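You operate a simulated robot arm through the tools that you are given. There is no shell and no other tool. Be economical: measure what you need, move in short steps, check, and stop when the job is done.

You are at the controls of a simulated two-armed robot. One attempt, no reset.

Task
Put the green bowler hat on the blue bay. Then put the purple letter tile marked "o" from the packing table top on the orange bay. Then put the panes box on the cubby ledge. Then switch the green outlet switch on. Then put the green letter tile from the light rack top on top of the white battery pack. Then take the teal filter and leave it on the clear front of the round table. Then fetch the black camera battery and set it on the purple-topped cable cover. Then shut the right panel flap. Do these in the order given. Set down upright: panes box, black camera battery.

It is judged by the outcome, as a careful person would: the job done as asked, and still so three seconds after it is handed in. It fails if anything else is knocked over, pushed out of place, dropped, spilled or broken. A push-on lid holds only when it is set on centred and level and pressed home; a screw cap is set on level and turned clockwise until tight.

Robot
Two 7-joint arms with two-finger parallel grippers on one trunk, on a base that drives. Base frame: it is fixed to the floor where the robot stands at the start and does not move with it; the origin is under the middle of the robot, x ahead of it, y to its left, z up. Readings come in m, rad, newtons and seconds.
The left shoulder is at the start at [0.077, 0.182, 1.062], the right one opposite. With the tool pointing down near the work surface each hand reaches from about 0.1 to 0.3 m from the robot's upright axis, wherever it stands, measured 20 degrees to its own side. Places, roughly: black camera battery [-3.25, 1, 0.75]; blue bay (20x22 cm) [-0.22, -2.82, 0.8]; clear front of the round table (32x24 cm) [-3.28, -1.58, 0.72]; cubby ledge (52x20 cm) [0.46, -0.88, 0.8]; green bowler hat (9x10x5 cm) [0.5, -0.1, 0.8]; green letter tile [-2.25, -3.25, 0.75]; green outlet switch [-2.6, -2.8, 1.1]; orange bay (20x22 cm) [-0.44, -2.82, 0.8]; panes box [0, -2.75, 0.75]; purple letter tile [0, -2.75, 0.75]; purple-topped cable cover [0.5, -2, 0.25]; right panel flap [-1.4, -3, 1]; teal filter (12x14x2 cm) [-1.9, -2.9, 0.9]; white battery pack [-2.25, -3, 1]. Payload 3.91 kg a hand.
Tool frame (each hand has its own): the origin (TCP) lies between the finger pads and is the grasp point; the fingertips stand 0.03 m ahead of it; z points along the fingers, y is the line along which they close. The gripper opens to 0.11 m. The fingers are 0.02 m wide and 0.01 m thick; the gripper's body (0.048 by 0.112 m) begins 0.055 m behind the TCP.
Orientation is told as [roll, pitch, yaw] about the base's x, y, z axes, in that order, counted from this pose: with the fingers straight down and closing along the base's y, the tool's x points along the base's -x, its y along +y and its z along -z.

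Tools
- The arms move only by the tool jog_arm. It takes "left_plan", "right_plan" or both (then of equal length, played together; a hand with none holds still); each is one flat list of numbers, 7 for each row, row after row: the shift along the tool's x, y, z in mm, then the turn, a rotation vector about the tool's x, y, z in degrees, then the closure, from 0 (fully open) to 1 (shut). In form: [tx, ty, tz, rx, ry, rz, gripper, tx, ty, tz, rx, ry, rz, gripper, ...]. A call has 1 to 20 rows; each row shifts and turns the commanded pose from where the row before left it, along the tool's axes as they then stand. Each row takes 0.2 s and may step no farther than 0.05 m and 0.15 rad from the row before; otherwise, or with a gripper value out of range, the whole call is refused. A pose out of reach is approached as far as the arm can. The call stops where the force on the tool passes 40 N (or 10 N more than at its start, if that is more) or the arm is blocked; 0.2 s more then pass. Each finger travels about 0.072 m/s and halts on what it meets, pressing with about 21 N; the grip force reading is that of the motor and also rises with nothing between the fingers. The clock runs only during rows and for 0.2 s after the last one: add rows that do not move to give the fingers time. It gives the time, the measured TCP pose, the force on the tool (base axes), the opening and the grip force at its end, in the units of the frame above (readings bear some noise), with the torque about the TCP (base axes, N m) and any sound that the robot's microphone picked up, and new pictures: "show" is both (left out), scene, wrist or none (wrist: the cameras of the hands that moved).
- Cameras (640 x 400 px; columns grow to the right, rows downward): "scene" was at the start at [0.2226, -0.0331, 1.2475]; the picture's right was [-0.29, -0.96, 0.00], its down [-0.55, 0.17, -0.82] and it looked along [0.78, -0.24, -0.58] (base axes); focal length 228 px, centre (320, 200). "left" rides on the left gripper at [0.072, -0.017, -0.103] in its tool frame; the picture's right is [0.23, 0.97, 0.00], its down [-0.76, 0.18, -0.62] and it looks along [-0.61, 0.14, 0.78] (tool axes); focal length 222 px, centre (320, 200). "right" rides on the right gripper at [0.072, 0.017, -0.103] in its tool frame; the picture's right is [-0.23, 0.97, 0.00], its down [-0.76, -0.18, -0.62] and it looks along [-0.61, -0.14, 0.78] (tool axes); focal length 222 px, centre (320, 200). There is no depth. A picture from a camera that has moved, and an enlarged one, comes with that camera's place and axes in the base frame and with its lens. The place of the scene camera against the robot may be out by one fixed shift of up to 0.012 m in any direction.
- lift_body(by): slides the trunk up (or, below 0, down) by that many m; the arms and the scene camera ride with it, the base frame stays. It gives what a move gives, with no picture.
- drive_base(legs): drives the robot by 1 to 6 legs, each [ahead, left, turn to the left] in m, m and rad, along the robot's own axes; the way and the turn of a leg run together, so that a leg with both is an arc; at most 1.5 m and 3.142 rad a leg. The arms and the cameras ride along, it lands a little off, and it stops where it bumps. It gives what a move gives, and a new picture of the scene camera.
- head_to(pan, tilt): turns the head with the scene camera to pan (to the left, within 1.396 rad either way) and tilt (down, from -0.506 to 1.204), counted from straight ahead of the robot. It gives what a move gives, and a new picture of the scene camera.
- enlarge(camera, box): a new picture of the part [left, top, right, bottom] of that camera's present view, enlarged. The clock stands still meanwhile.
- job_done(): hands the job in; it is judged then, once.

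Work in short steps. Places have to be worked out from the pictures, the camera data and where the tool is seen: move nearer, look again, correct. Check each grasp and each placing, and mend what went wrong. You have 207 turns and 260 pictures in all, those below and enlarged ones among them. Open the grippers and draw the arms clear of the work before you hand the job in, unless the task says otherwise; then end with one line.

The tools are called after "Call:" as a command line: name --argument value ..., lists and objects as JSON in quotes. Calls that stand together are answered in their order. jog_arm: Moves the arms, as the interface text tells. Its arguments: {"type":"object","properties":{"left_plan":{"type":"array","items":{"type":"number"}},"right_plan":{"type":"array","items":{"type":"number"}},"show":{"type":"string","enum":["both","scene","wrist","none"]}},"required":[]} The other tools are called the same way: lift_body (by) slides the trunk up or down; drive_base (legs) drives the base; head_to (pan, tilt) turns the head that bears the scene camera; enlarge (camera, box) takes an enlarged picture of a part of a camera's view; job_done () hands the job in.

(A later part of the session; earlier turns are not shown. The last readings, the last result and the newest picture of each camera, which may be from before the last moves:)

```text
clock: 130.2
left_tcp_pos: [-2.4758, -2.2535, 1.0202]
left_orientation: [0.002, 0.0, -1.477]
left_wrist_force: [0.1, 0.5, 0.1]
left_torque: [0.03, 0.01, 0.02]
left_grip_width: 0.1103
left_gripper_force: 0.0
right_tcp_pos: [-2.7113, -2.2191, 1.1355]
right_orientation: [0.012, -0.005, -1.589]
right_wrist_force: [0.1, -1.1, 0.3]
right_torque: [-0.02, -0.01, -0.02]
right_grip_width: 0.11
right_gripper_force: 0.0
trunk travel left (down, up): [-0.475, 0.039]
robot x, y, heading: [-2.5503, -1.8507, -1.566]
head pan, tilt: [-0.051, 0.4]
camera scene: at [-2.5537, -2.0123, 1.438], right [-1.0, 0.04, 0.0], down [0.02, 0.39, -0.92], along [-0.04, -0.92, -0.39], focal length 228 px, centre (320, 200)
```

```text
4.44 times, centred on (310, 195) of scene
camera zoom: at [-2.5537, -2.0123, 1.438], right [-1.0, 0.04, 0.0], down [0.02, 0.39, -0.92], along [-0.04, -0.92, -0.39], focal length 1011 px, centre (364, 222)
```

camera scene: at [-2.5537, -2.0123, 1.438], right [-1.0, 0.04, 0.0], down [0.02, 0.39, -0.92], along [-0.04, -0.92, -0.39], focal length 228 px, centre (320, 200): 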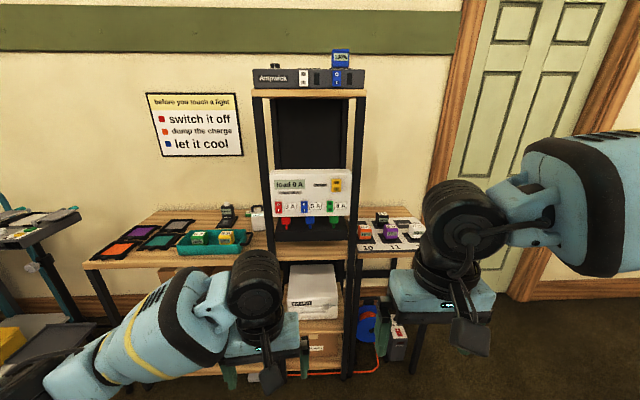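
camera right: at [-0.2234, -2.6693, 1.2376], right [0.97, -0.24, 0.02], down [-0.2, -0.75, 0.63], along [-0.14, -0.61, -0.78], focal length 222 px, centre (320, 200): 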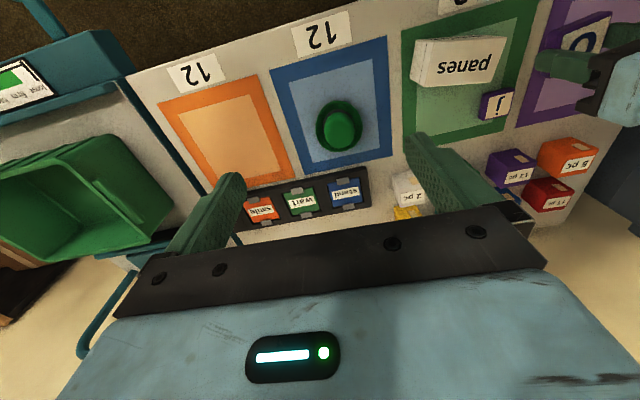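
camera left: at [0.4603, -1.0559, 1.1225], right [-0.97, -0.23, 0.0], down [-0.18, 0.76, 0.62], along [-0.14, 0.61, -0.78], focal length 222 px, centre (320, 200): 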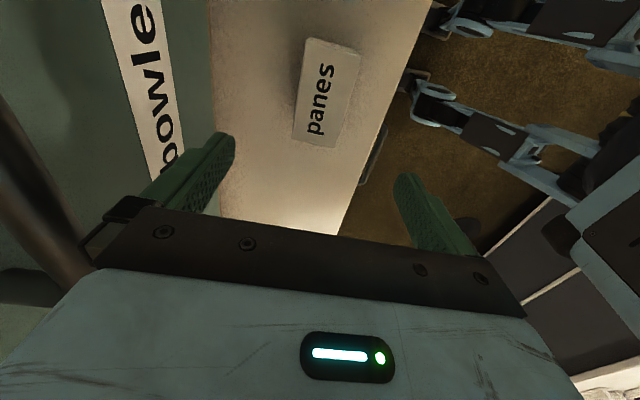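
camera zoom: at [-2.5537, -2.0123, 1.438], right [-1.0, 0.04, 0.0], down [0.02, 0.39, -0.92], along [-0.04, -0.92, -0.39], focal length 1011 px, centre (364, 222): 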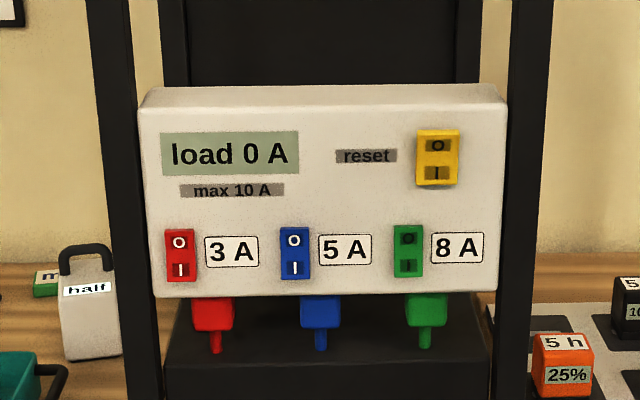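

Green rocker: "O" on top, "I" below; I must press its lower half, near [-2.62,-2.8,1.065]. I close the right hand and turn it to point straight ahead while moving forward.

Call:
jog_arm --right_plan '[-25, 0, 0, 0, -8.2, 0, 1, -24.7, 0, 3.6, 0, -8.2, 0, 1, -24, 0, 7, 0, -8.2, 0, 1, -22.7, 0, 10.4, 0, -8.2, 0, 1, -21, 0, 13.5, 0, -8.2, 0, 1, -18.9, 0, 16.4, 0, -8.2, 0, 1, -16.3, 0, 18.9, 0, -8.2, 0, 1, -13.5, 0, 21.1, 0, -8.2, 0, 1, -10.3, 0, 22.8, 0, -8.2, 0, 1, -7, 0, 24, 0, -8.2, 0, 1, -3.5, 0, 24.8, 0, -8, 0, 1]'

```text
clock: 132.6
left_tcp_pos: [-2.4749, -2.2548, 1.0199]
left_orientation: [0.001, -0.002, -1.476]
left_wrist_force: [1.4, -0.7, -0.8]
left_torque: [-0.02, -0.03, -0.01]
left_grip_width: 0.1101
left_gripper_force: 0.0
right_tcp_pos: [-2.7276, -2.4468, 1.1687]
right_orientation: [0.058, -1.372, -1.657]
right_wrist_force: [0.6, -0.2, 1.1]
right_torque: [0.05, -0.03, 0.01]
right_grip_width: 0.0
right_gripper_force: 21.0
right hand out of reach, approached as far as the arm can: row 10, 11
trunk travel left (down, up): [-0.475, 0.039]
robot x, y, heading: [-2.5512, -1.8502, -1.562]
head pan, tilt: [-0.051, 0.4]
camera scene: at [-2.5537, -2.0122, 1.438], right [-1.0, 0.04, 0.0], down [0.02, 0.39, -0.92], along [-0.04, -0.92, -0.39], focal length 228 px, centre (320, 200)
camera right: at [-2.7072, -2.3328, 1.1178], right [0.97, -0.07, 0.23], down [-0.18, 0.47, 0.87], along [-0.17, -0.88, 0.44], focal length 222 px, centre (320, 200)
```

scene: 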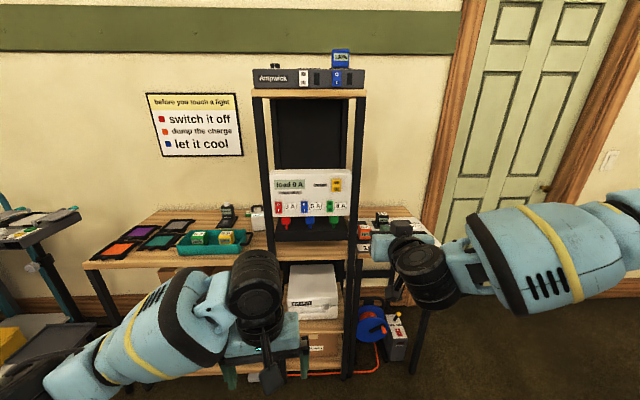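
right: 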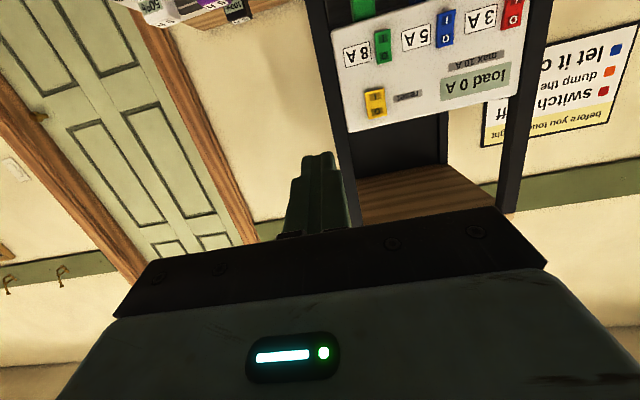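

Both cameras agree the green switch centre is ≈[-2.622,-2.80,1.079]. I drive 0.2 m closer and 0.1 m left.

Call:
drive_base --legs '[[0.2, 0.1, 0]]'

Call:
jog_arm --right_plan '[25, 0, 0, 0, -3, 0, 1, 25, 0, 0, 0, -3, 0, 1, 25, 0, 0, 0, -3, 0, 1]'

```text
clock: 134.3
left_tcp_pos: [-2.3721, -2.4555, 1.0196]
left_orientation: [0.002, 0.0, -1.472]
left_wrist_force: [-0.4, 0.7, -0.6]
left_torque: [0.03, 0.03, 0.01]
left_grip_width: 0.1101
left_gripper_force: 0.1
right_tcp_pos: [-2.6214, -2.651, 1.1671]
right_orientation: [0.059, -1.372, -1.648]
right_wrist_force: [-0.2, -0.7, 0.4]
right_torque: [-0.01, 0.0, -0.01]
right_grip_width: 0.0
right_gripper_force: 21.3
trunk travel left (down, up): [-0.475, 0.039]
robot x, y, heading: [-2.4497, -2.049, -1.556]
head pan, tilt: [-0.051, 0.4]
camera scene: at [-2.4522, -2.2136, 1.4381], right [-1.0, 0.04, 0.0], down [0.01, 0.39, -0.92], along [-0.04, -0.92, -0.39], focal length 228 px, centre (320, 200)
```

scene: 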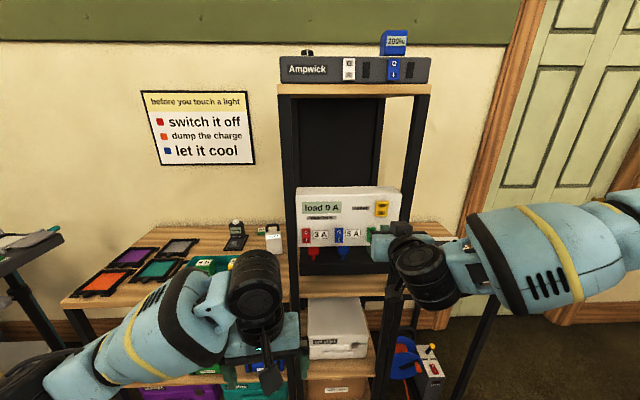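

```text
clock: 135.1
left_tcp_pos: [-2.3723, -2.4549, 1.019]
left_orientation: [0.002, -0.002, -1.472]
left_wrist_force: [0.2, -0.3, -0.4]
left_torque: [-0.04, 0.01, -0.01]
left_grip_width: 0.1101
left_gripper_force: 0.1
right_tcp_pos: [-2.6233, -2.6499, 1.1681]
right_orientation: [0.058, -1.374, -1.649]
right_wrist_force: [0.0, -0.6, 0.6]
right_torque: [0.01, 0.01, -0.04]
right_grip_width: 0.0001
right_gripper_force: 21.1
right hand out of reach, approached as far as the arm can: row 1, 2, 3
trunk travel left (down, up): [-0.475, 0.039]
robot x, y, heading: [-2.4513, -2.0493, -1.558]
head pan, tilt: [-0.051, 0.4]
camera scene: at [-2.4524, -2.2134, 1.438], right [-1.0, 0.04, 0.0], down [0.01, 0.39, -0.92], along [-0.04, -0.92, -0.39], focal length 228 px, centre (320, 200)
camera right: at [-2.604, -2.5348, 1.1179], right [0.97, -0.06, 0.23], down [-0.18, 0.46, 0.87], along [-0.17, -0.88, 0.44], focal length 222 px, centre (320, 200)
```

scene: 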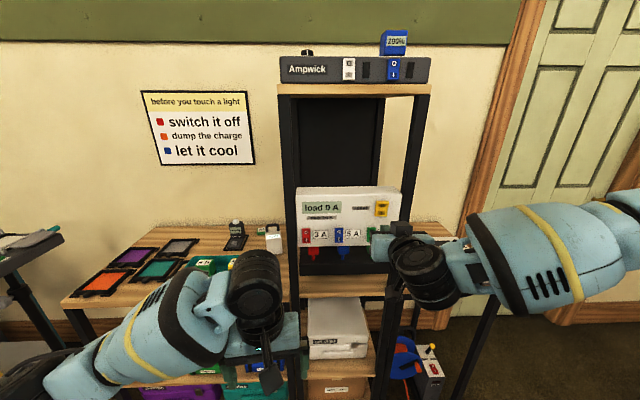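
right: 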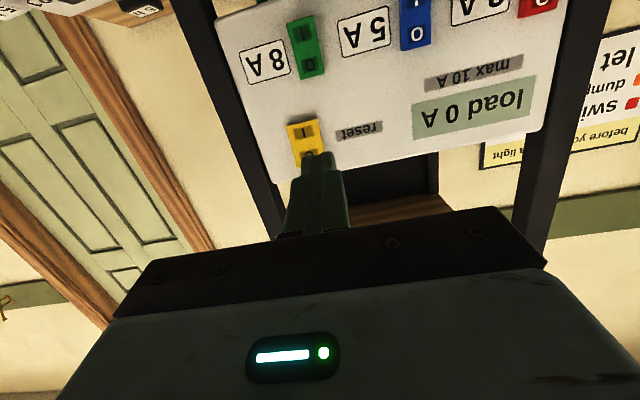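

The arm is at its orientation limit; I retract it some so it has room, then will drive nearer and lower the trunk.

Call:
jog_arm --right_plan '[0, 0, -40, 0, 0, 0, 1, 0, 0, -40, 0, 0, 0, 1, 0, 0, -40, 0, 0, 0, 1, 0, 0, -30, 0, 0, 0, 1]' --show "none"

Call:
lift_body --by -0.1

```text
clock: 136.1
left_tcp_pos: [-2.3715, -2.4548, 1.0193]
left_orientation: [0.0, 0.001, -1.473]
left_wrist_force: [-0.1, -0.5, 0.3]
left_torque: [-0.02, 0.01, 0.02]
left_grip_width: 0.1099
left_gripper_force: 0.1
right_tcp_pos: [-2.6143, -2.5158, 1.1992]
right_orientation: [0.055, -1.372, -1.648]
right_wrist_force: [0.2, 0.6, -1.0]
right_torque: [0.0, -0.02, 0.01]
right_grip_width: 0.0001
right_gripper_force: 20.7
right hand out of reach, approached as far as the arm can: row 4
trunk travel left (down, up): [-0.475, 0.039]
robot x, y, heading: [-2.4507, -2.0533, -1.554]
head pan, tilt: [-0.051, 0.4]
```

```text
clock: 137.4
left_tcp_pos: [-2.3724, -2.4549, 0.9209]
left_orientation: [0.0, -0.002, -1.471]
left_wrist_force: [-0.7, 0.7, 0.4]
left_torque: [-0.02, 0.0, -0.01]
left_grip_width: 0.1102
left_gripper_force: 0.1
right_tcp_pos: [-2.6162, -2.5364, 0.9973]
right_orientation: [0.009, -1.15, -1.602]
right_wrist_force: [0.4, -0.5, 0.8]
right_torque: [0.01, -0.04, -0.04]
right_grip_width: 0.0002
right_gripper_force: 20.9
trunk travel left (down, up): [-0.375, 0.139]
robot x, y, heading: [-2.4492, -2.0519, -1.561]
head pan, tilt: [-0.051, 0.4]
```

The pose was re-solved with the trunk move. I raise the right hand and pitch it up toward level.

Call:
jog_arm --right_plan '[-30, 0, -13, 0, -6, 0, 1, -30, 0, -10, 0, -6, 0, 1, -30, 0, -7, 0, -6, 0, 1]'

```text
clock: 138.2
left_tcp_pos: [-2.3721, -2.4555, 0.9195]
left_orientation: [0.002, -0.002, -1.471]
left_wrist_force: [0.2, 0.3, -0.3]
left_torque: [0.02, 0.0, 0.0]
left_grip_width: 0.1101
left_gripper_force: 0.0
right_tcp_pos: [-2.6095, -2.5527, 1.0905]
right_orientation: [0.034, -1.465, -1.629]
right_wrist_force: [0.5, 0.5, -0.1]
right_torque: [-0.02, 0.0, 0.01]
right_grip_width: 0.0001
right_gripper_force: 21.4
right hand out of reach, approached as far as the arm can: row 1, 2, 3
trunk travel left (down, up): [-0.375, 0.139]
robot x, y, heading: [-2.4505, -2.049, -1.56]
head pan, tilt: [-0.051, 0.4]
camera scene: at [-2.4513, -2.2763, 1.3187], right [-1.0, 0.04, 0.0], down [0.01, 0.39, -0.92], along [-0.04, -0.92, -0.39], focal length 228 px, centre (320, 200)
camera right: at [-2.5908, -2.4422, 1.0295], right [0.97, -0.05, 0.23], down [-0.17, 0.54, 0.82], along [-0.16, -0.84, 0.52], focal length 222 px, centre (320, 200)
```

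scene: 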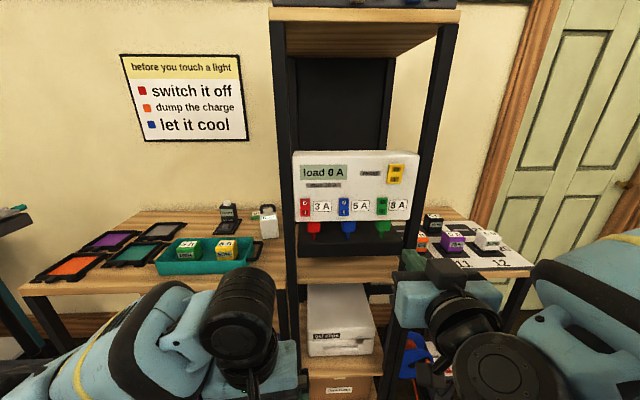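
right: 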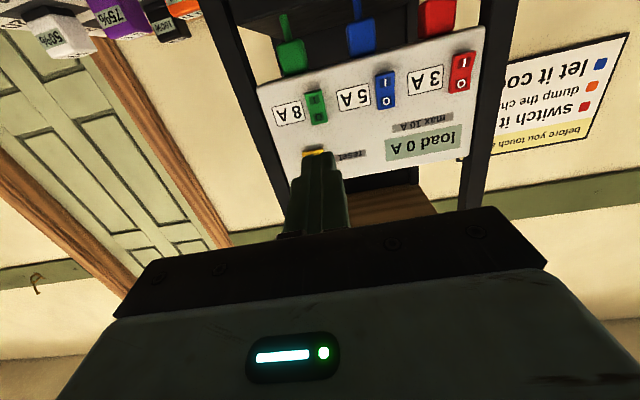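

Nearly level now; switch centre ≈[-2.628,-2.80,1.082]. I drive 0.16 m ahead and 12 mm right so the fingertips are about 5 cm off.

Call:
drive_base --legs '[[0.16, -0.012, 0]]'

Call:
enlarge --camera "right" --box '[0, 0, 640, 400]'

```text
clock: 139.7
left_tcp_pos: [-2.3856, -2.6196, 0.919]
left_orientation: [0.002, 0.002, -1.481]
left_wrist_force: [-0.2, -1.2, 0.7]
left_torque: [0.03, 0.0, 0.01]
left_grip_width: 0.1102
left_gripper_force: 0.1
right_tcp_pos: [-2.6246, -2.7141, 1.0902]
right_orientation: [0.034, -1.464, -1.638]
right_wrist_force: [-0.1, -0.3, 0.4]
right_torque: [0.01, 0.01, -0.02]
right_grip_width: 0.0
right_gripper_force: 21.0
trunk travel left (down, up): [-0.375, 0.139]
robot x, y, heading: [-2.462, -2.217, -1.568]
head pan, tilt: [-0.051, 0.4]
camera scene: at [-2.464, -2.4399, 1.3185], right [-1.0, 0.05, 0.0], down [0.02, 0.39, -0.92], along [-0.04, -0.92, -0.39], focal length 228 px, centre (320, 200)
```

scene: 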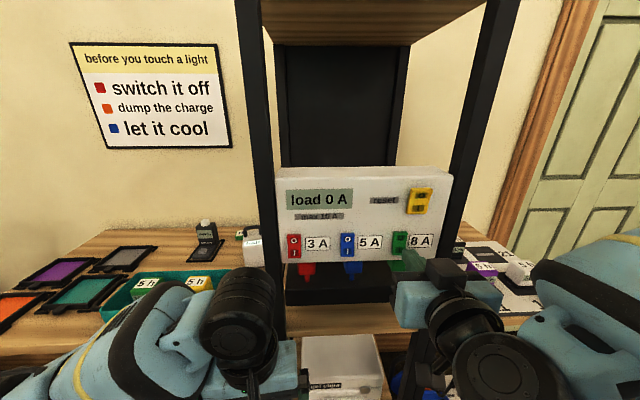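

```text
1.00 times, centred on (320, 200) of right (not enlarged: the box is as wide or as high as the picture)
camera zoom: at [-2.6048, -2.6043, 1.029], right [0.97, -0.05, 0.23], down [-0.16, 0.54, 0.82], along [-0.17, -0.84, 0.52], focal length 222 px, centre (320, 200)
```

zoom: 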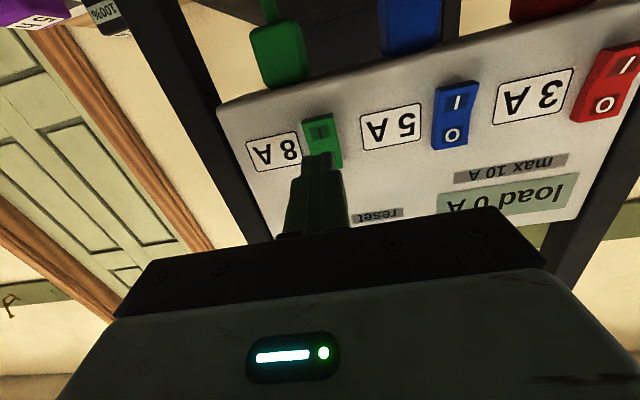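

Refining: the "I" half lies at ≈[-2.624,-2.78,1.076]; my tips are at z≈1.087. I lower 10 mm and advance most of the way.

Call:
jog_arm --right_plan '[10, 0, 0, 0, 0, 0, 1, 0, 0, 15, 0, 0, 0, 1, 0, 0, 6, 0, 0, 0, 1]'

```text
clock: 140.5
left_tcp_pos: [-2.3862, -2.6194, 0.9191]
left_orientation: [0.001, -0.003, -1.48]
left_wrist_force: [0.2, -0.5, 0.6]
left_torque: [0.02, -0.02, 0.01]
left_grip_width: 0.1098
left_gripper_force: 0.0
right_tcp_pos: [-2.6236, -2.732, 1.0791]
right_orientation: [0.032, -1.46, -1.636]
right_wrist_force: [0.9, 0.1, -0.1]
right_torque: [-0.01, -0.03, -0.02]
right_grip_width: 0.0
right_gripper_force: 21.3
right hand out of reach, approached as far as the arm can: row 3
trunk travel left (down, up): [-0.375, 0.139]
robot x, y, heading: [-2.4579, -2.2142, -1.562]
head pan, tilt: [-0.051, 0.4]
camera scene: at [-2.464, -2.4391, 1.3187], right [-1.0, 0.05, 0.0], down [0.02, 0.39, -0.92], along [-0.04, -0.92, -0.39], focal length 228 px, centre (320, 200)
camera right: at [-2.6036, -2.6227, 1.0195], right [0.97, -0.06, 0.23], down [-0.16, 0.54, 0.83], along [-0.17, -0.84, 0.52], focal length 222 px, centre (320, 200)
```

scene: 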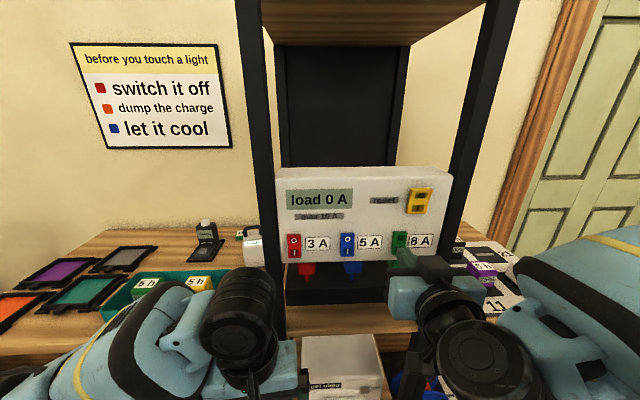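
right: 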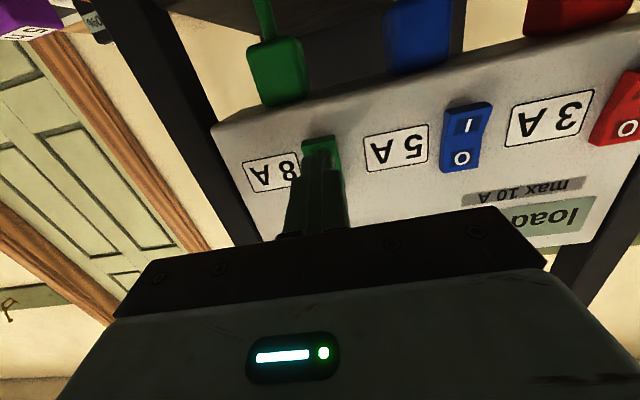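

At the reach limit, I retract 60 mm, drive 60 mm closer, and then press with the arm.

Call:
jog_arm --right_plan '[0, 0, -30, 0, 0, 0, 1, 0, 0, -30, 0, 0, 0, 1]' --show "none"

Call:
drive_base --legs '[[0.06, 0, 0]]'

Call:
enlarge --camera "right" --box '[160, 50, 480, 250]'

```text
clock: 141.1
left_tcp_pos: [-2.3858, -2.6193, 0.9189]
left_orientation: [0.003, 0.0, -1.479]
left_wrist_force: [-1.0, -0.9, 0.2]
left_torque: [0.04, -0.01, 0.04]
left_grip_width: 0.11
left_gripper_force: 0.0
right_tcp_pos: [-2.6096, -2.7074, 1.0851]
right_orientation: [0.031, -1.465, -1.633]
right_wrist_force: [-0.4, 0.2, 0.6]
right_torque: [-0.02, 0.01, 0.0]
right_grip_width: 0.0
right_gripper_force: 20.9
right hand out of reach, approached as far as the arm can: row 1, 2
trunk travel left (down, up): [-0.375, 0.139]
robot x, y, heading: [-2.4597, -2.212, -1.567]
head pan, tilt: [-0.051, 0.4]
```

```text
clock: 142.0
left_tcp_pos: [-2.3867, -2.6605, 0.9199]
left_orientation: [0.003, 0.001, -1.478]
left_wrist_force: [0.3, -0.9, -0.2]
left_torque: [-0.02, 0.02, 0.01]
left_grip_width: 0.11
left_gripper_force: 0.2
right_tcp_pos: [-2.6088, -2.7431, 1.0848]
right_orientation: [0.019, -1.465, -1.615]
right_wrist_force: [-1.0, 2.8, 0.3]
right_torque: [-0.03, 0.0, -0.05]
right_grip_width: 0.0
right_gripper_force: 21.0
trunk travel left (down, up): [-0.375, 0.139]
robot x, y, heading: [-2.4612, -2.2575, -1.571]
head pan, tilt: [-0.051, 0.4]
stopped in leg 1: the force on the tool passed its limit at 226 N (the readings are from after the stop); the commanded pose is now the measured one
camera scene: at [-2.4639, -2.4809, 1.3186], right [-1.0, 0.05, 0.0], down [0.02, 0.39, -0.92], along [-0.04, -0.92, -0.39], focal length 228 px, centre (320, 200)
```

scene: 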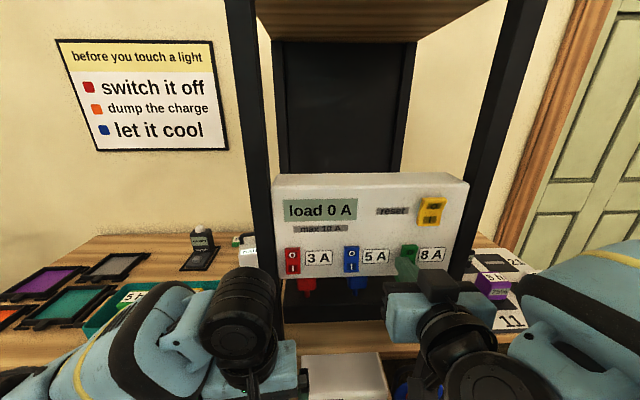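

```text
2.00 times, centred on (320, 150) of right
camera zoom: at [-2.5903, -2.6327, 1.0241], right [0.97, -0.05, 0.23], down [-0.17, 0.54, 0.82], along [-0.16, -0.84, 0.52], focal length 444 px, centre (320, 300)
```

zoom: 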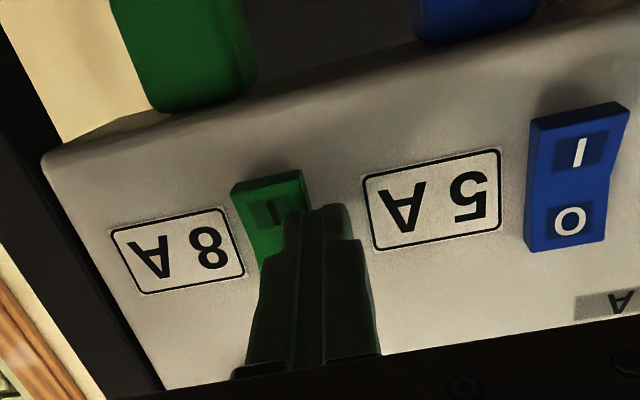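

The fingers struck the rocker's upper-left edge; nothing seems displaced. I back off 5 cm and realign lower and to the right.

Call:
drive_base --legs '[[-0.05, 0, 0]]'

Call:
jog_arm --right_plan '[6, -8, 0, 0, 0, 0, 1, 6, -8, 0, 0, 0, 0, 1, 0, 0, 0, 0, 0, 0, 1]'

```text
clock: 143.0
left_tcp_pos: [-2.3864, -2.6096, 0.9198]
left_orientation: [0.001, -0.002, -1.477]
left_wrist_force: [-0.4, 0.4, 0.2]
left_torque: [0.01, 0.02, 0.02]
left_grip_width: 0.1101
left_gripper_force: 0.1
right_tcp_pos: [-2.6095, -2.6919, 1.0848]
right_orientation: [0.021, -1.463, -1.618]
right_wrist_force: [0.0, 0.8, -0.1]
right_torque: [0.04, 0.02, 0.0]
right_grip_width: 0.0
right_gripper_force: 21.1
trunk travel left (down, up): [-0.375, 0.139]
robot x, y, heading: [-2.4589, -2.2049, -1.569]
head pan, tilt: [-0.051, 0.4]
camera scene: at [-2.4639, -2.4293, 1.3188], right [-1.0, 0.05, 0.0], down [0.02, 0.39, -0.92], along [-0.04, -0.92, -0.39], focal length 228 px, centre (320, 200)
```

scene: 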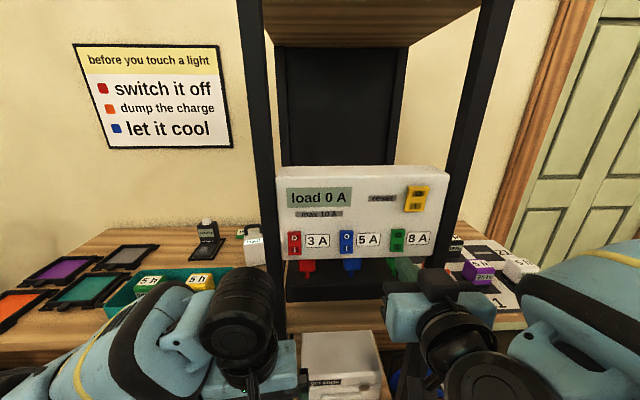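

```text
clock: 143.8
left_tcp_pos: [-2.3859, -2.6109, 0.9184]
left_orientation: [0.002, 0.001, -1.48]
left_wrist_force: [-0.4, -0.5, 0.4]
left_torque: [-0.02, 0.0, -0.01]
left_grip_width: 0.11
left_gripper_force: 0.0
right_tcp_pos: [-2.6083, -2.6923, 1.0851]
right_orientation: [0.021, -1.464, -1.617]
right_wrist_force: [-0.7, 0.0, 0.3]
right_torque: [0.01, 0.01, -0.02]
right_grip_width: 0.0003
right_gripper_force: 21.1
right hand out of reach, approached as far as the arm can: row 1, 2
trunk travel left (down, up): [-0.375, 0.139]
robot x, y, heading: [-2.4579, -2.2095, -1.567]
head pan, tilt: [-0.051, 0.4]
camera scene: at [-2.4639, -2.4308, 1.3186], right [-1.0, 0.05, 0.0], down [0.02, 0.39, -0.92], along [-0.04, -0.92, -0.39], focal length 228 px, centre (320, 200)
camera right: at [-2.5903, -2.5827, 1.0239], right [0.97, -0.05, 0.23], down [-0.17, 0.54, 0.82], along [-0.16, -0.84, 0.52], focal length 222 px, centre (320, 200)
```

scene: 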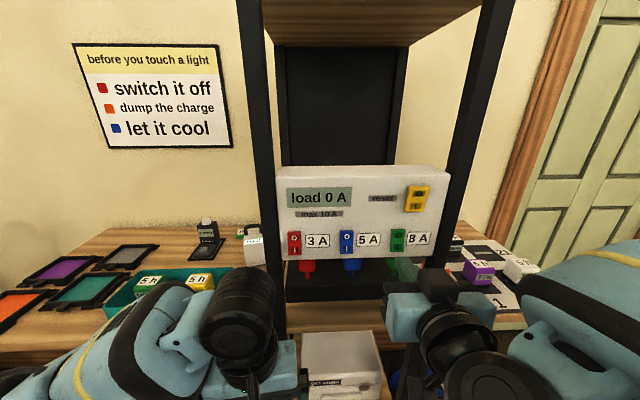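
right: 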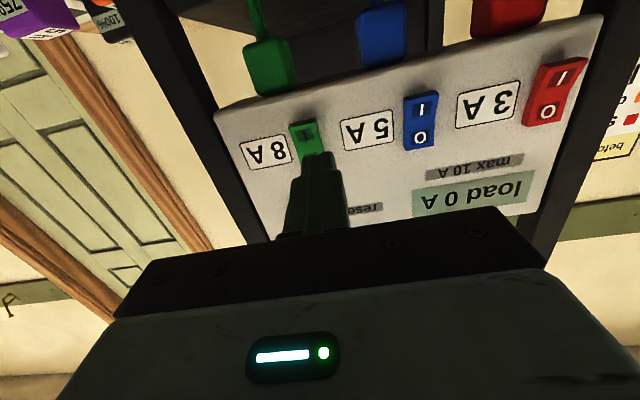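

The wrist is at a joint limit; I relax the pitch (point ~18° downward) to regain freedom.

Call:
jog_arm --right_plan '[0, 0, 0, 0, 6, 0, 1, 0, 0, 0, 0, 6, 0, 1, 0, -15, 0, 0, 0, 0, 1]' --show "wrist"

```text
clock: 144.6
left_tcp_pos: [-2.3859, -2.6099, 0.9193]
left_orientation: [0.002, -0.002, -1.477]
left_wrist_force: [0.1, 0.4, 0.6]
left_torque: [-0.02, 0.01, -0.02]
left_grip_width: 0.1102
left_gripper_force: 0.0
right_tcp_pos: [-2.623, -2.6944, 1.0843]
right_orientation: [0.008, -1.255, -1.606]
right_wrist_force: [0.2, 0.5, -1.3]
right_torque: [0.02, 0.0, -0.02]
right_grip_width: 0.0
right_gripper_force: 20.9
trunk travel left (down, up): [-0.375, 0.139]
robot x, y, heading: [-2.4616, -2.2044, -1.567]
head pan, tilt: [-0.051, 0.4]
camera right: at [-2.6044, -2.5736, 1.0476], right [0.97, -0.1, 0.22], down [-0.17, 0.36, 0.92], along [-0.17, -0.93, 0.33], focal length 222 px, centre (320, 200)
```

right: 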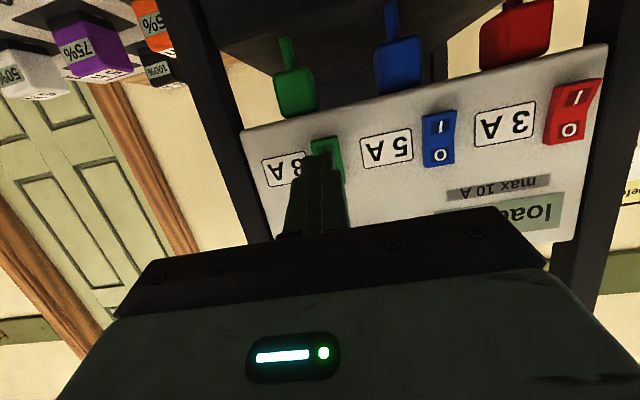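

Free again. I raise 4 mm and push along the finger direction onto the "I" half until the force builds.

Call:
jog_arm --right_plan '[-4, 0, 25, 0, 0, 0, 1, 0, 0, 15, 0, 0, 0, 1, 0, 0, 5, 0, 0, 0, 1, 0, 0, 5, 0, 0, 0, 1, 0, 0, 5, 0, 0, 0, 1, 0, 0, 5, 0, 0, 0, 1]'

```text
clock: 146.0
left_tcp_pos: [-2.3862, -2.6061, 0.9205]
left_orientation: [0.002, -0.006, -1.48]
left_wrist_force: [0.9, -0.4, 0.0]
left_torque: [0.01, -0.02, -0.01]
left_grip_width: 0.1103
left_gripper_force: 0.0
right_tcp_pos: [-2.6255, -2.7415, 1.0723]
right_orientation: [0.009, -1.257, -1.596]
right_wrist_force: [-1.3, 26.5, 9.8]
right_torque: [-0.33, 0.15, 0.01]
right_grip_width: 0.0
right_gripper_force: 21.1
trunk travel left (down, up): [-0.375, 0.139]
robot x, y, heading: [-2.4577, -2.2039, -1.568]
head pan, tilt: [-0.051, 0.4]
stopped in row 6 (right hand): the force on the tool passed its limit at 43 N (the readings are from after the stop); the commanded pose is now the measured one
camera scene: at [-2.465, -2.4248, 1.3196], right [-1.0, 0.05, 0.0], down [0.02, 0.39, -0.92], along [-0.04, -0.92, -0.39], focal length 228 px, centre (320, 200)
camera right: at [-2.6066, -2.6222, 1.0357], right [0.97, -0.09, 0.22], down [-0.17, 0.36, 0.92], along [-0.16, -0.93, 0.34], focal length 222 px, centre (320, 200)
```

scene: 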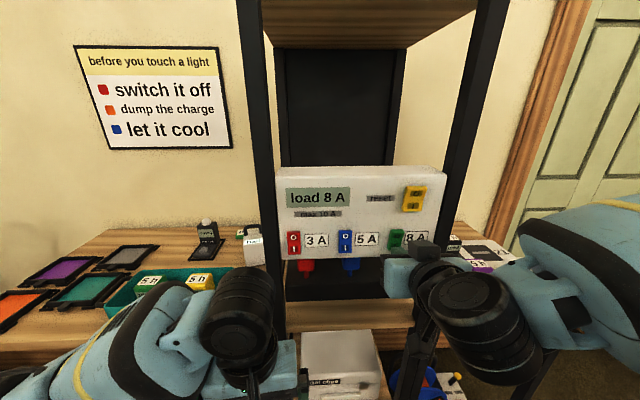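
right: 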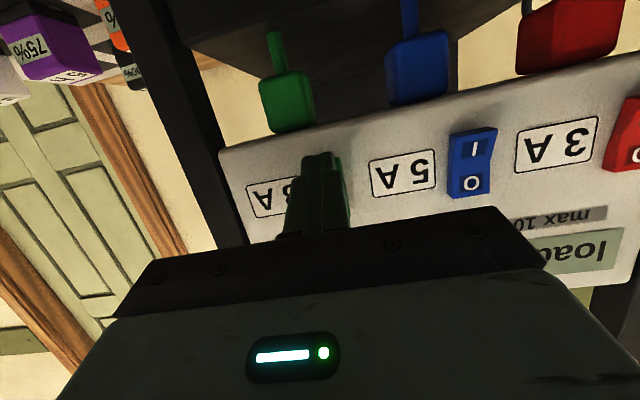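

The display reads "load 8 A": the green switch is on. I withdraw the fingers, back away, and return the right hand to pointing down.

Call:
jog_arm --right_plan '[0, 0, -30, 0, 0, 0, 1]' --show "none"

Call:
drive_base --legs '[[-0.25, 0, 0]]'

Call:
jog_arm --right_plan '[7.7, 0, -23.8, 0, 8, 0, 0.5, 11, 0, -22.5, 0, 8, 0, 0, 14, 0, -20.7, 0, 8, 0, 0, 16.7, 0, -18.6, 0, 8, 0, 0, 19.2, 0, -16, 0, 8, 0, 0, 21.2, 0, -13.2, 0, 8, 0, 0, 22.8, 0, -10.2, 0, 8, 0, 0, 24, 0, -6.9, 0, 8, 0, 0, 20, 0, -3.5, 0, 8, 0, 0]'

```text
clock: 146.4
left_tcp_pos: [-2.3867, -2.6085, 0.9192]
left_orientation: [0.0, -0.005, -1.479]
left_wrist_force: [-0.5, 0.1, 1.0]
left_torque: [-0.04, -0.01, -0.02]
left_grip_width: 0.1101
left_gripper_force: 0.0
right_tcp_pos: [-2.6246, -2.7183, 1.0794]
right_orientation: [0.009, -1.252, -1.599]
right_wrist_force: [0.2, 0.7, 1.0]
right_torque: [-0.02, 0.0, 0.01]
right_grip_width: 0.0002
right_gripper_force: 20.7
trunk travel left (down, up): [-0.375, 0.139]
robot x, y, heading: [-2.4611, -2.2059, -1.569]
head pan, tilt: [-0.051, 0.4]
```

```text
clock: 148.2
left_tcp_pos: [-2.3862, -2.3625, 0.919]
left_orientation: [0.002, -0.001, -1.474]
left_wrist_force: [0.5, -0.6, -0.3]
left_torque: [0.0, 0.01, -0.01]
left_grip_width: 0.1098
left_gripper_force: 0.0
right_tcp_pos: [-2.6244, -2.4732, 1.0787]
right_orientation: [0.006, -1.253, -1.594]
right_wrist_force: [-0.6, 0.3, 0.0]
right_torque: [-0.02, -0.06, 0.02]
right_grip_width: 0.0
right_gripper_force: 21.4
trunk travel left (down, up): [-0.375, 0.139]
robot x, y, heading: [-2.4645, -1.9607, -1.562]
head pan, tilt: [-0.051, 0.4]
camera scene: at [-2.4646, -2.1826, 1.3187], right [-1.0, 0.04, 0.0], down [0.02, 0.39, -0.92], along [-0.04, -0.92, -0.39], focal length 228 px, centre (320, 200)
```

scene: 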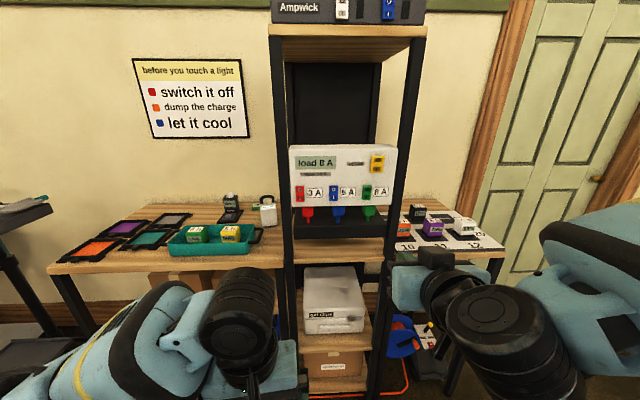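

```text
clock: 150.0
left_tcp_pos: [-2.3854, -2.3629, 0.919]
left_orientation: [0.002, -0.001, -1.473]
left_wrist_force: [-1.1, 0.3, -0.1]
left_torque: [-0.01, -0.01, -0.01]
left_grip_width: 0.1097
left_gripper_force: 0.0
right_tcp_pos: [-2.6221, -2.2854, 1.0782]
right_orientation: [0.001, -0.19, -1.597]
right_wrist_force: [0.8, -8.2, -10.5]
right_torque: [-0.43, 0.2, -0.15]
right_grip_width: 0.11
right_gripper_force: 0.0
trunk travel left (down, up): [-0.375, 0.139]
robot x, y, heading: [-2.4598, -1.9569, -1.566]
head pan, tilt: [-0.051, 0.4]
stopped in row 8 (right hand): the force on the tool passed its limit at 115 N (the readings are from after the stop); the commanded pose is now the measured one
camera scene: at [-2.4647, -2.1835, 1.3186], right [-1.0, 0.04, 0.0], down [0.02, 0.39, -0.92], along [-0.04, -0.92, -0.39], focal length 228 px, centre (320, 200)
camera right: at [-2.603, -2.1955, 1.1649], right [0.97, -0.25, 0.04], down [-0.19, -0.63, 0.76], along [-0.16, -0.74, -0.65], focal length 222 px, centre (320, 200)
```

scene: 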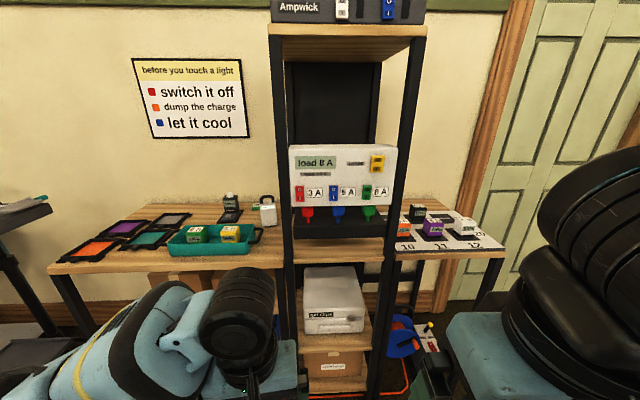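
right: 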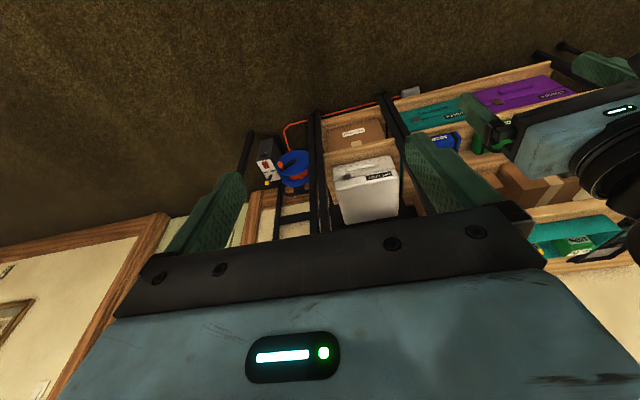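

Arm touched the body; I ease it forward and level it, then enlarge the tile and battery view.

Call:
jog_arm --right_plan '[-24, 0, 4.8, 0, 5.5, 0, 0, -24, 0, 2, 0, 5.4, 0, 0]' --show "none"

Call:
enlarge --camera "scene" --box '[160, 170, 300, 270]'

```text
clock: 150.6
left_tcp_pos: [-2.3861, -2.3642, 0.9179]
left_orientation: [0.002, -0.001, -1.474]
left_wrist_force: [0.0, 0.9, -0.7]
left_torque: [0.03, -0.03, 0.0]
left_grip_width: 0.1098
left_gripper_force: 0.0
right_tcp_pos: [-2.6243, -2.3363, 1.078]
right_orientation: [-0.001, 0.001, -1.597]
right_wrist_force: [-0.6, -0.2, -0.5]
right_torque: [0.03, 0.02, 0.02]
right_grip_width: 0.1099
right_gripper_force: 0.0
trunk travel left (down, up): [-0.375, 0.139]
robot x, y, heading: [-2.4622, -1.9583, -1.558]
head pan, tilt: [-0.051, 0.4]
```

```text
4.00 times, centred on (230, 220) of scene
camera zoom: at [-2.4644, -2.1839, 1.3185], right [-1.0, 0.04, 0.0], down [0.02, 0.39, -0.92], along [-0.04, -0.92, -0.39], focal length 910 px, centre (680, 120)
```

zoom: 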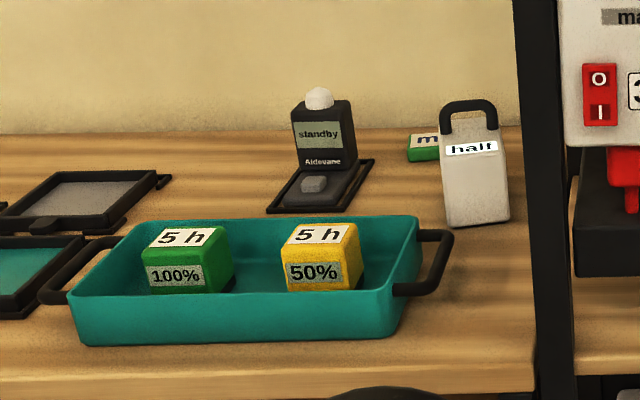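

Triangulated: rack top z≈0.847, tile ≈[-2.203,-3.177], "half" battery ≈[-2.287,-3.034] with top ≈0.93. That needs about 0.63 m forward reach, so I test here in free air how far the left hand reaches pointing down.

Call:
jog_arm --left_plan '[0, 0, -40, 0, 0, 0, 0, -45, 0, 0, 0, 0, 0, 0, -45, 0, 0, 0, 0, 0, 0, -45, 0, 0, 0, 0, 0, 0, -45, 0, 0, 0, 0, 0, 0, -45, 0, 0, 0, 0, 0, 0, -45, 0, 0, 0, 0, 0, 0]'

```text
clock: 152.2
left_tcp_pos: [-2.3648, -2.6329, 0.9602]
left_orientation: [0.003, -0.003, -1.477]
left_wrist_force: [0.1, 0.5, -0.8]
left_torque: [0.04, -0.02, -0.02]
left_grip_width: 0.1099
left_gripper_force: 0.1
right_tcp_pos: [-2.6251, -2.3356, 1.0766]
right_orientation: [0.0, -0.001, -1.595]
right_wrist_force: [0.0, 0.6, 0.6]
right_torque: [0.01, -0.02, 0.0]
right_grip_width: 0.1099
right_gripper_force: 0.1
trunk travel left (down, up): [-0.375, 0.139]
robot x, y, heading: [-2.4586, -1.9594, -1.565]
head pan, tilt: [-0.051, 0.4]
camera scene: at [-2.4658, -2.1832, 1.3186], right [-1.0, 0.04, 0.0], down [0.02, 0.39, -0.92], along [-0.04, -0.92, -0.39], focal length 228 px, centre (320, 200)
camera left: at [-2.3875, -2.5614, 1.063], right [0.95, 0.32, 0.0], down [0.25, -0.74, 0.62], along [0.2, -0.59, -0.78], focal length 222 px, centre (320, 200)
```

scene: 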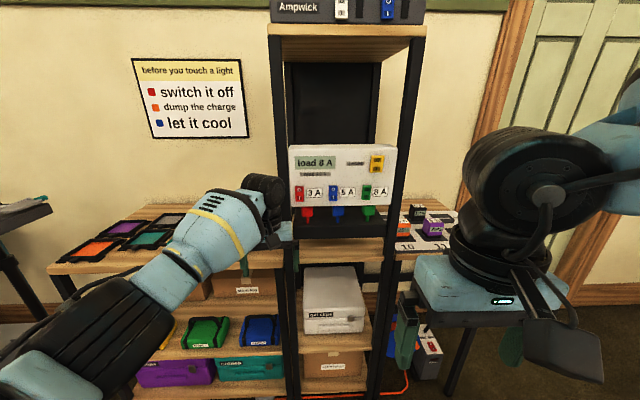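
left: 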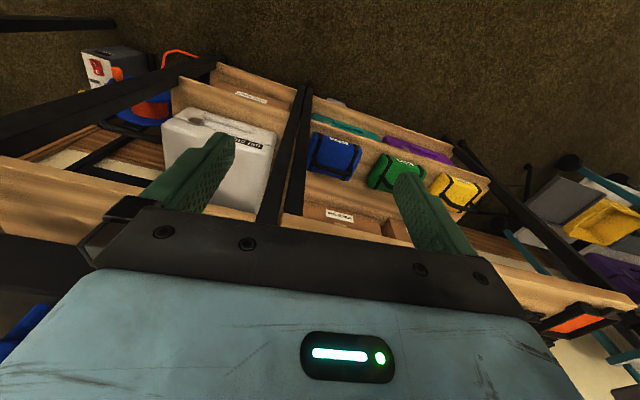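

The left arm reaches 0.67 m ahead comfortably. To keep the right arm out of the tower I park it out to the side and back; I also raise the trunk for clearance.

Call:
jog_arm --right_plan '[0, -40, 0, 0, 0, 0, 0.5, 0, -40, 0, 0, 0, 0, 1, 0, -40, 0, 0, 0, 0, 1, 20, -40, 0, 0, 0, 0, 1, 35, -20, 0, 0, 0, 0, 1, 40, 0, 0, 0, 0, 0, 1, 40, 0, 0, 0, 0, 0, 1, 40, 0, 0, 0, 0, 0, 1]' --show "scene"

Call:
lift_body --by 0.1

```text
clock: 154.0
left_tcp_pos: [-2.3641, -2.6326, 0.9594]
left_orientation: [0.002, -0.002, -1.474]
left_wrist_force: [0.0, 0.3, 0.0]
left_torque: [-0.03, -0.01, 0.01]
left_grip_width: 0.11
left_gripper_force: 0.0
right_tcp_pos: [-2.8103, -2.1868, 1.0995]
right_orientation: [0.0, 0.0, -1.597]
right_wrist_force: [0.0, 0.1, -0.8]
right_torque: [0.01, -0.02, -0.03]
right_grip_width: 0.0
right_gripper_force: 20.5
right hand out of reach, approached as far as the arm can: row 7, 8
trunk travel left (down, up): [-0.375, 0.139]
robot x, y, heading: [-2.4609, -1.9615, -1.56]
head pan, tilt: [-0.051, 0.4]
camera scene: at [-2.4645, -2.1831, 1.3187], right [-1.0, 0.04, 0.0], down [0.02, 0.39, -0.92], along [-0.04, -0.92, -0.39], focal length 228 px, centre (320, 200)
```

scene: 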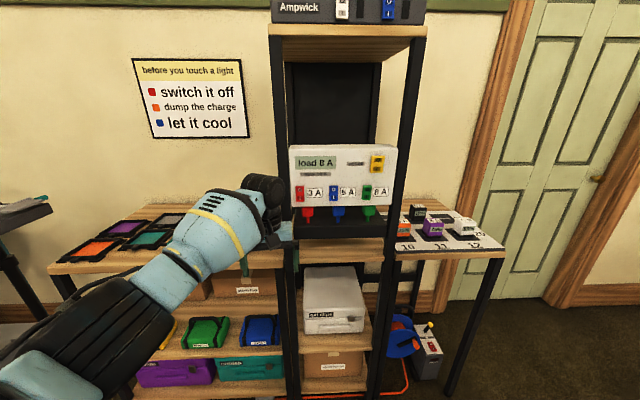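

```text
clock: 155.3
left_tcp_pos: [-2.3602, -2.6269, 1.1243]
left_orientation: [-0.007, -0.097, -1.475]
left_wrist_force: [-0.2, 0.3, -0.3]
left_torque: [0.0, -0.01, 0.0]
left_grip_width: 0.11
left_gripper_force: 0.1
right_tcp_pos: [-2.8087, -2.1858, 1.1976]
right_orientation: [0.0, 0.003, -1.597]
right_wrist_force: [0.7, -0.4, 0.2]
right_torque: [-0.02, -0.02, 0.02]
right_grip_width: 0.0002
right_gripper_force: 21.1
trunk travel left (down, up): [-0.475, 0.039]
robot x, y, heading: [-2.4585, -1.9612, -1.559]
head pan, tilt: [-0.051, 0.4]
```

Right arm is parked. I level and retract the left hand, then drive to in front of the rack, turned slightly right.

Call:
jog_arm --left_plan '[40, 0, 0, 0, 5.5, 0, 0, 45, 0, 0, 0, 0, 0, 0, 45, 0, 0, 0, 0, 0, 0, 45, 0, 0, 0, 0, 0, 0, 30, 0, 0, 0, 0, 0, 0]' --show "none"

Call:
drive_base --legs '[[0, 0.36, 0], [0.45, 0, 0], [0, 0, -0.2]]'

```text
clock: 156.5
left_tcp_pos: [-2.381, -2.4217, 1.1226]
left_orientation: [-0.006, -0.005, -1.475]
left_wrist_force: [-0.3, -0.8, 0.7]
left_torque: [0.0, 0.0, -0.01]
left_grip_width: 0.1099
left_gripper_force: 0.0
right_tcp_pos: [-2.8092, -2.1828, 1.1979]
right_orientation: [-0.002, 0.0, -1.596]
right_wrist_force: [0.4, 0.0, -0.4]
right_torque: [-0.02, -0.02, 0.01]
right_grip_width: 0.0002
right_gripper_force: 20.8
trunk travel left (down, up): [-0.475, 0.039]
robot x, y, heading: [-2.4613, -1.96, -1.56]
head pan, tilt: [-0.051, 0.4]
```

```text
clock: 163.4
left_tcp_pos: [-2.1061, -2.8729, 1.1233]
left_orientation: [-0.006, -0.005, -1.686]
left_wrist_force: [-0.6, -1.1, -0.5]
left_torque: [-0.01, -0.01, 0.0]
left_grip_width: 0.1099
left_gripper_force: 0.0
right_tcp_pos: [-2.4743, -2.5482, 1.1986]
right_orientation: [0.0, 0.0, -1.81]
right_wrist_force: [-0.2, 0.8, 0.2]
right_torque: [0.04, 0.0, 0.0]
right_grip_width: 0.0
right_gripper_force: 21.2
trunk travel left (down, up): [-0.475, 0.039]
robot x, y, heading: [-2.0854, -2.403, -1.776]
head pan, tilt: [-0.051, 0.4]
camera scene: at [-2.1223, -2.5597, 1.438], right [-0.97, 0.25, 0.0], down [0.1, 0.38, -0.92], along [-0.23, -0.89, -0.39], focal length 228 px, centre (320, 200)
```

scene: 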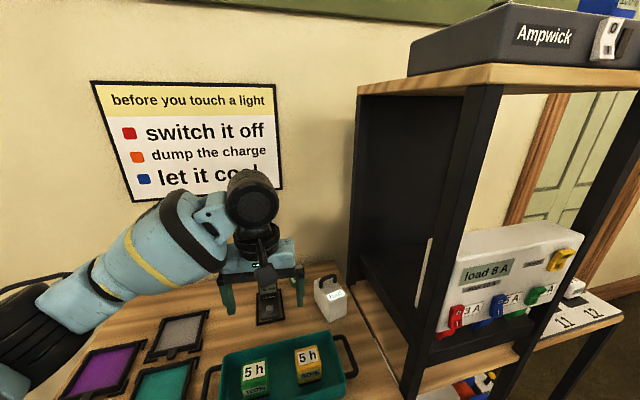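

I drive 9 cm closer, then look down with the left wrist camera.

Call:
drive_base --legs '[[0.09, 0, 0]]'

Call:
enlarge --camera "left" --box '[0, 0, 640, 400]'

```text
clock: 164.5
left_tcp_pos: [-2.1225, -2.957, 1.1227]
left_orientation: [-0.007, -0.004, -1.689]
left_wrist_force: [0.9, 0.5, 0.0]
left_torque: [0.01, -0.01, -0.01]
left_grip_width: 0.1099
left_gripper_force: 0.1
right_tcp_pos: [-2.4918, -2.6327, 1.1982]
right_orientation: [0.0, 0.001, -1.808]
right_wrist_force: [-0.7, -0.6, -0.4]
right_torque: [-0.02, -0.04, 0.01]
right_grip_width: 0.0
right_gripper_force: 21.3
trunk travel left (down, up): [-0.475, 0.039]
robot x, y, heading: [-2.105, -2.4888, -1.777]
head pan, tilt: [-0.051, 0.4]
camera scene: at [-2.1397, -2.6439, 1.4381], right [-0.97, 0.25, 0.0], down [0.1, 0.38, -0.92], along [-0.23, -0.89, -0.39], focal length 228 px, centre (320, 200)
```

scene: 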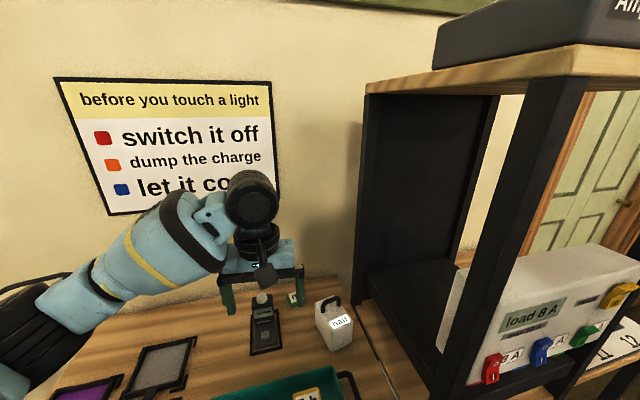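

```text
1.00 times, centred on (320, 200) of left (not enlarged: the box is as wide or as high as the picture)
camera zoom: at [-2.1292, -2.8828, 1.2265], right [0.99, 0.11, -0.01], down [0.09, -0.77, 0.63], along [0.06, -0.62, -0.78], focal length 222 px, centre (320, 200)
```

zoom: 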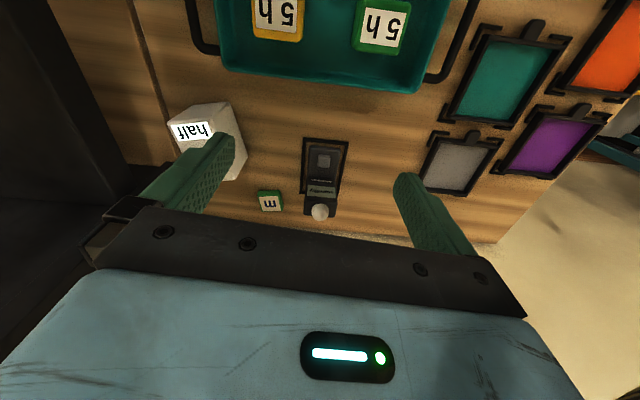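

Tile confirmed at ≈[-2.204,-3.18]. I move the left hand over it at safe height.

Call:
jog_arm --left_plan '[-46, -11, 0, 0, 0, 0, 0, -46, -11, 0, 0, 0, 0, 0, -46, -11, 0, 0, 0, 0, 0, -46, -11, 0, 0, 0, 0, 0, -46, -10, 0, 0, 0, 0, 0, 0, 0, 30, 0, 0, 0, 0]'

```text
clock: 165.9
left_tcp_pos: [-2.1717, -3.1315, 1.0872]
left_orientation: [-0.003, -0.003, -1.689]
left_wrist_force: [-0.7, 0.7, 0.7]
left_torque: [-0.05, -0.04, 0.02]
left_grip_width: 0.11
left_gripper_force: 0.1
left hand out of reach, approached as far as the arm can: row 4, 5
right_tcp_pos: [-2.4926, -2.6319, 1.1975]
right_orientation: [0.003, -0.002, -1.807]
right_wrist_force: [0.0, 0.5, -0.3]
right_torque: [-0.02, -0.02, 0.03]
right_grip_width: 0.0
right_gripper_force: 20.6
trunk travel left (down, up): [-0.475, 0.039]
robot x, y, heading: [-2.1066, -2.4885, -1.778]
head pan, tilt: [-0.051, 0.4]
camera scene: at [-2.1424, -2.642, 1.4381], right [-0.97, 0.25, 0.0], down [0.1, 0.38, -0.92], along [-0.23, -0.89, -0.39], focal length 228 px, centre (320, 200)
camera left: at [-2.1787, -3.0567, 1.1914], right [0.99, 0.11, 0.0], down [0.09, -0.78, 0.63], along [0.07, -0.62, -0.78], focal length 222 px, centre (320, 200)
```

scene: 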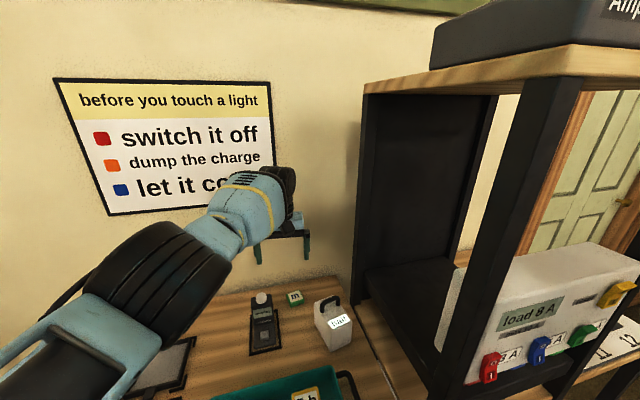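
left: 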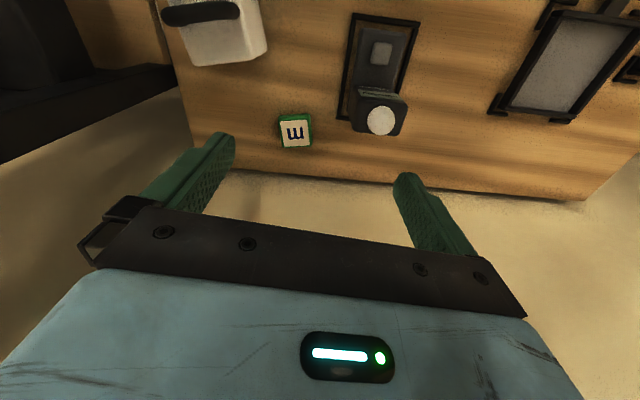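

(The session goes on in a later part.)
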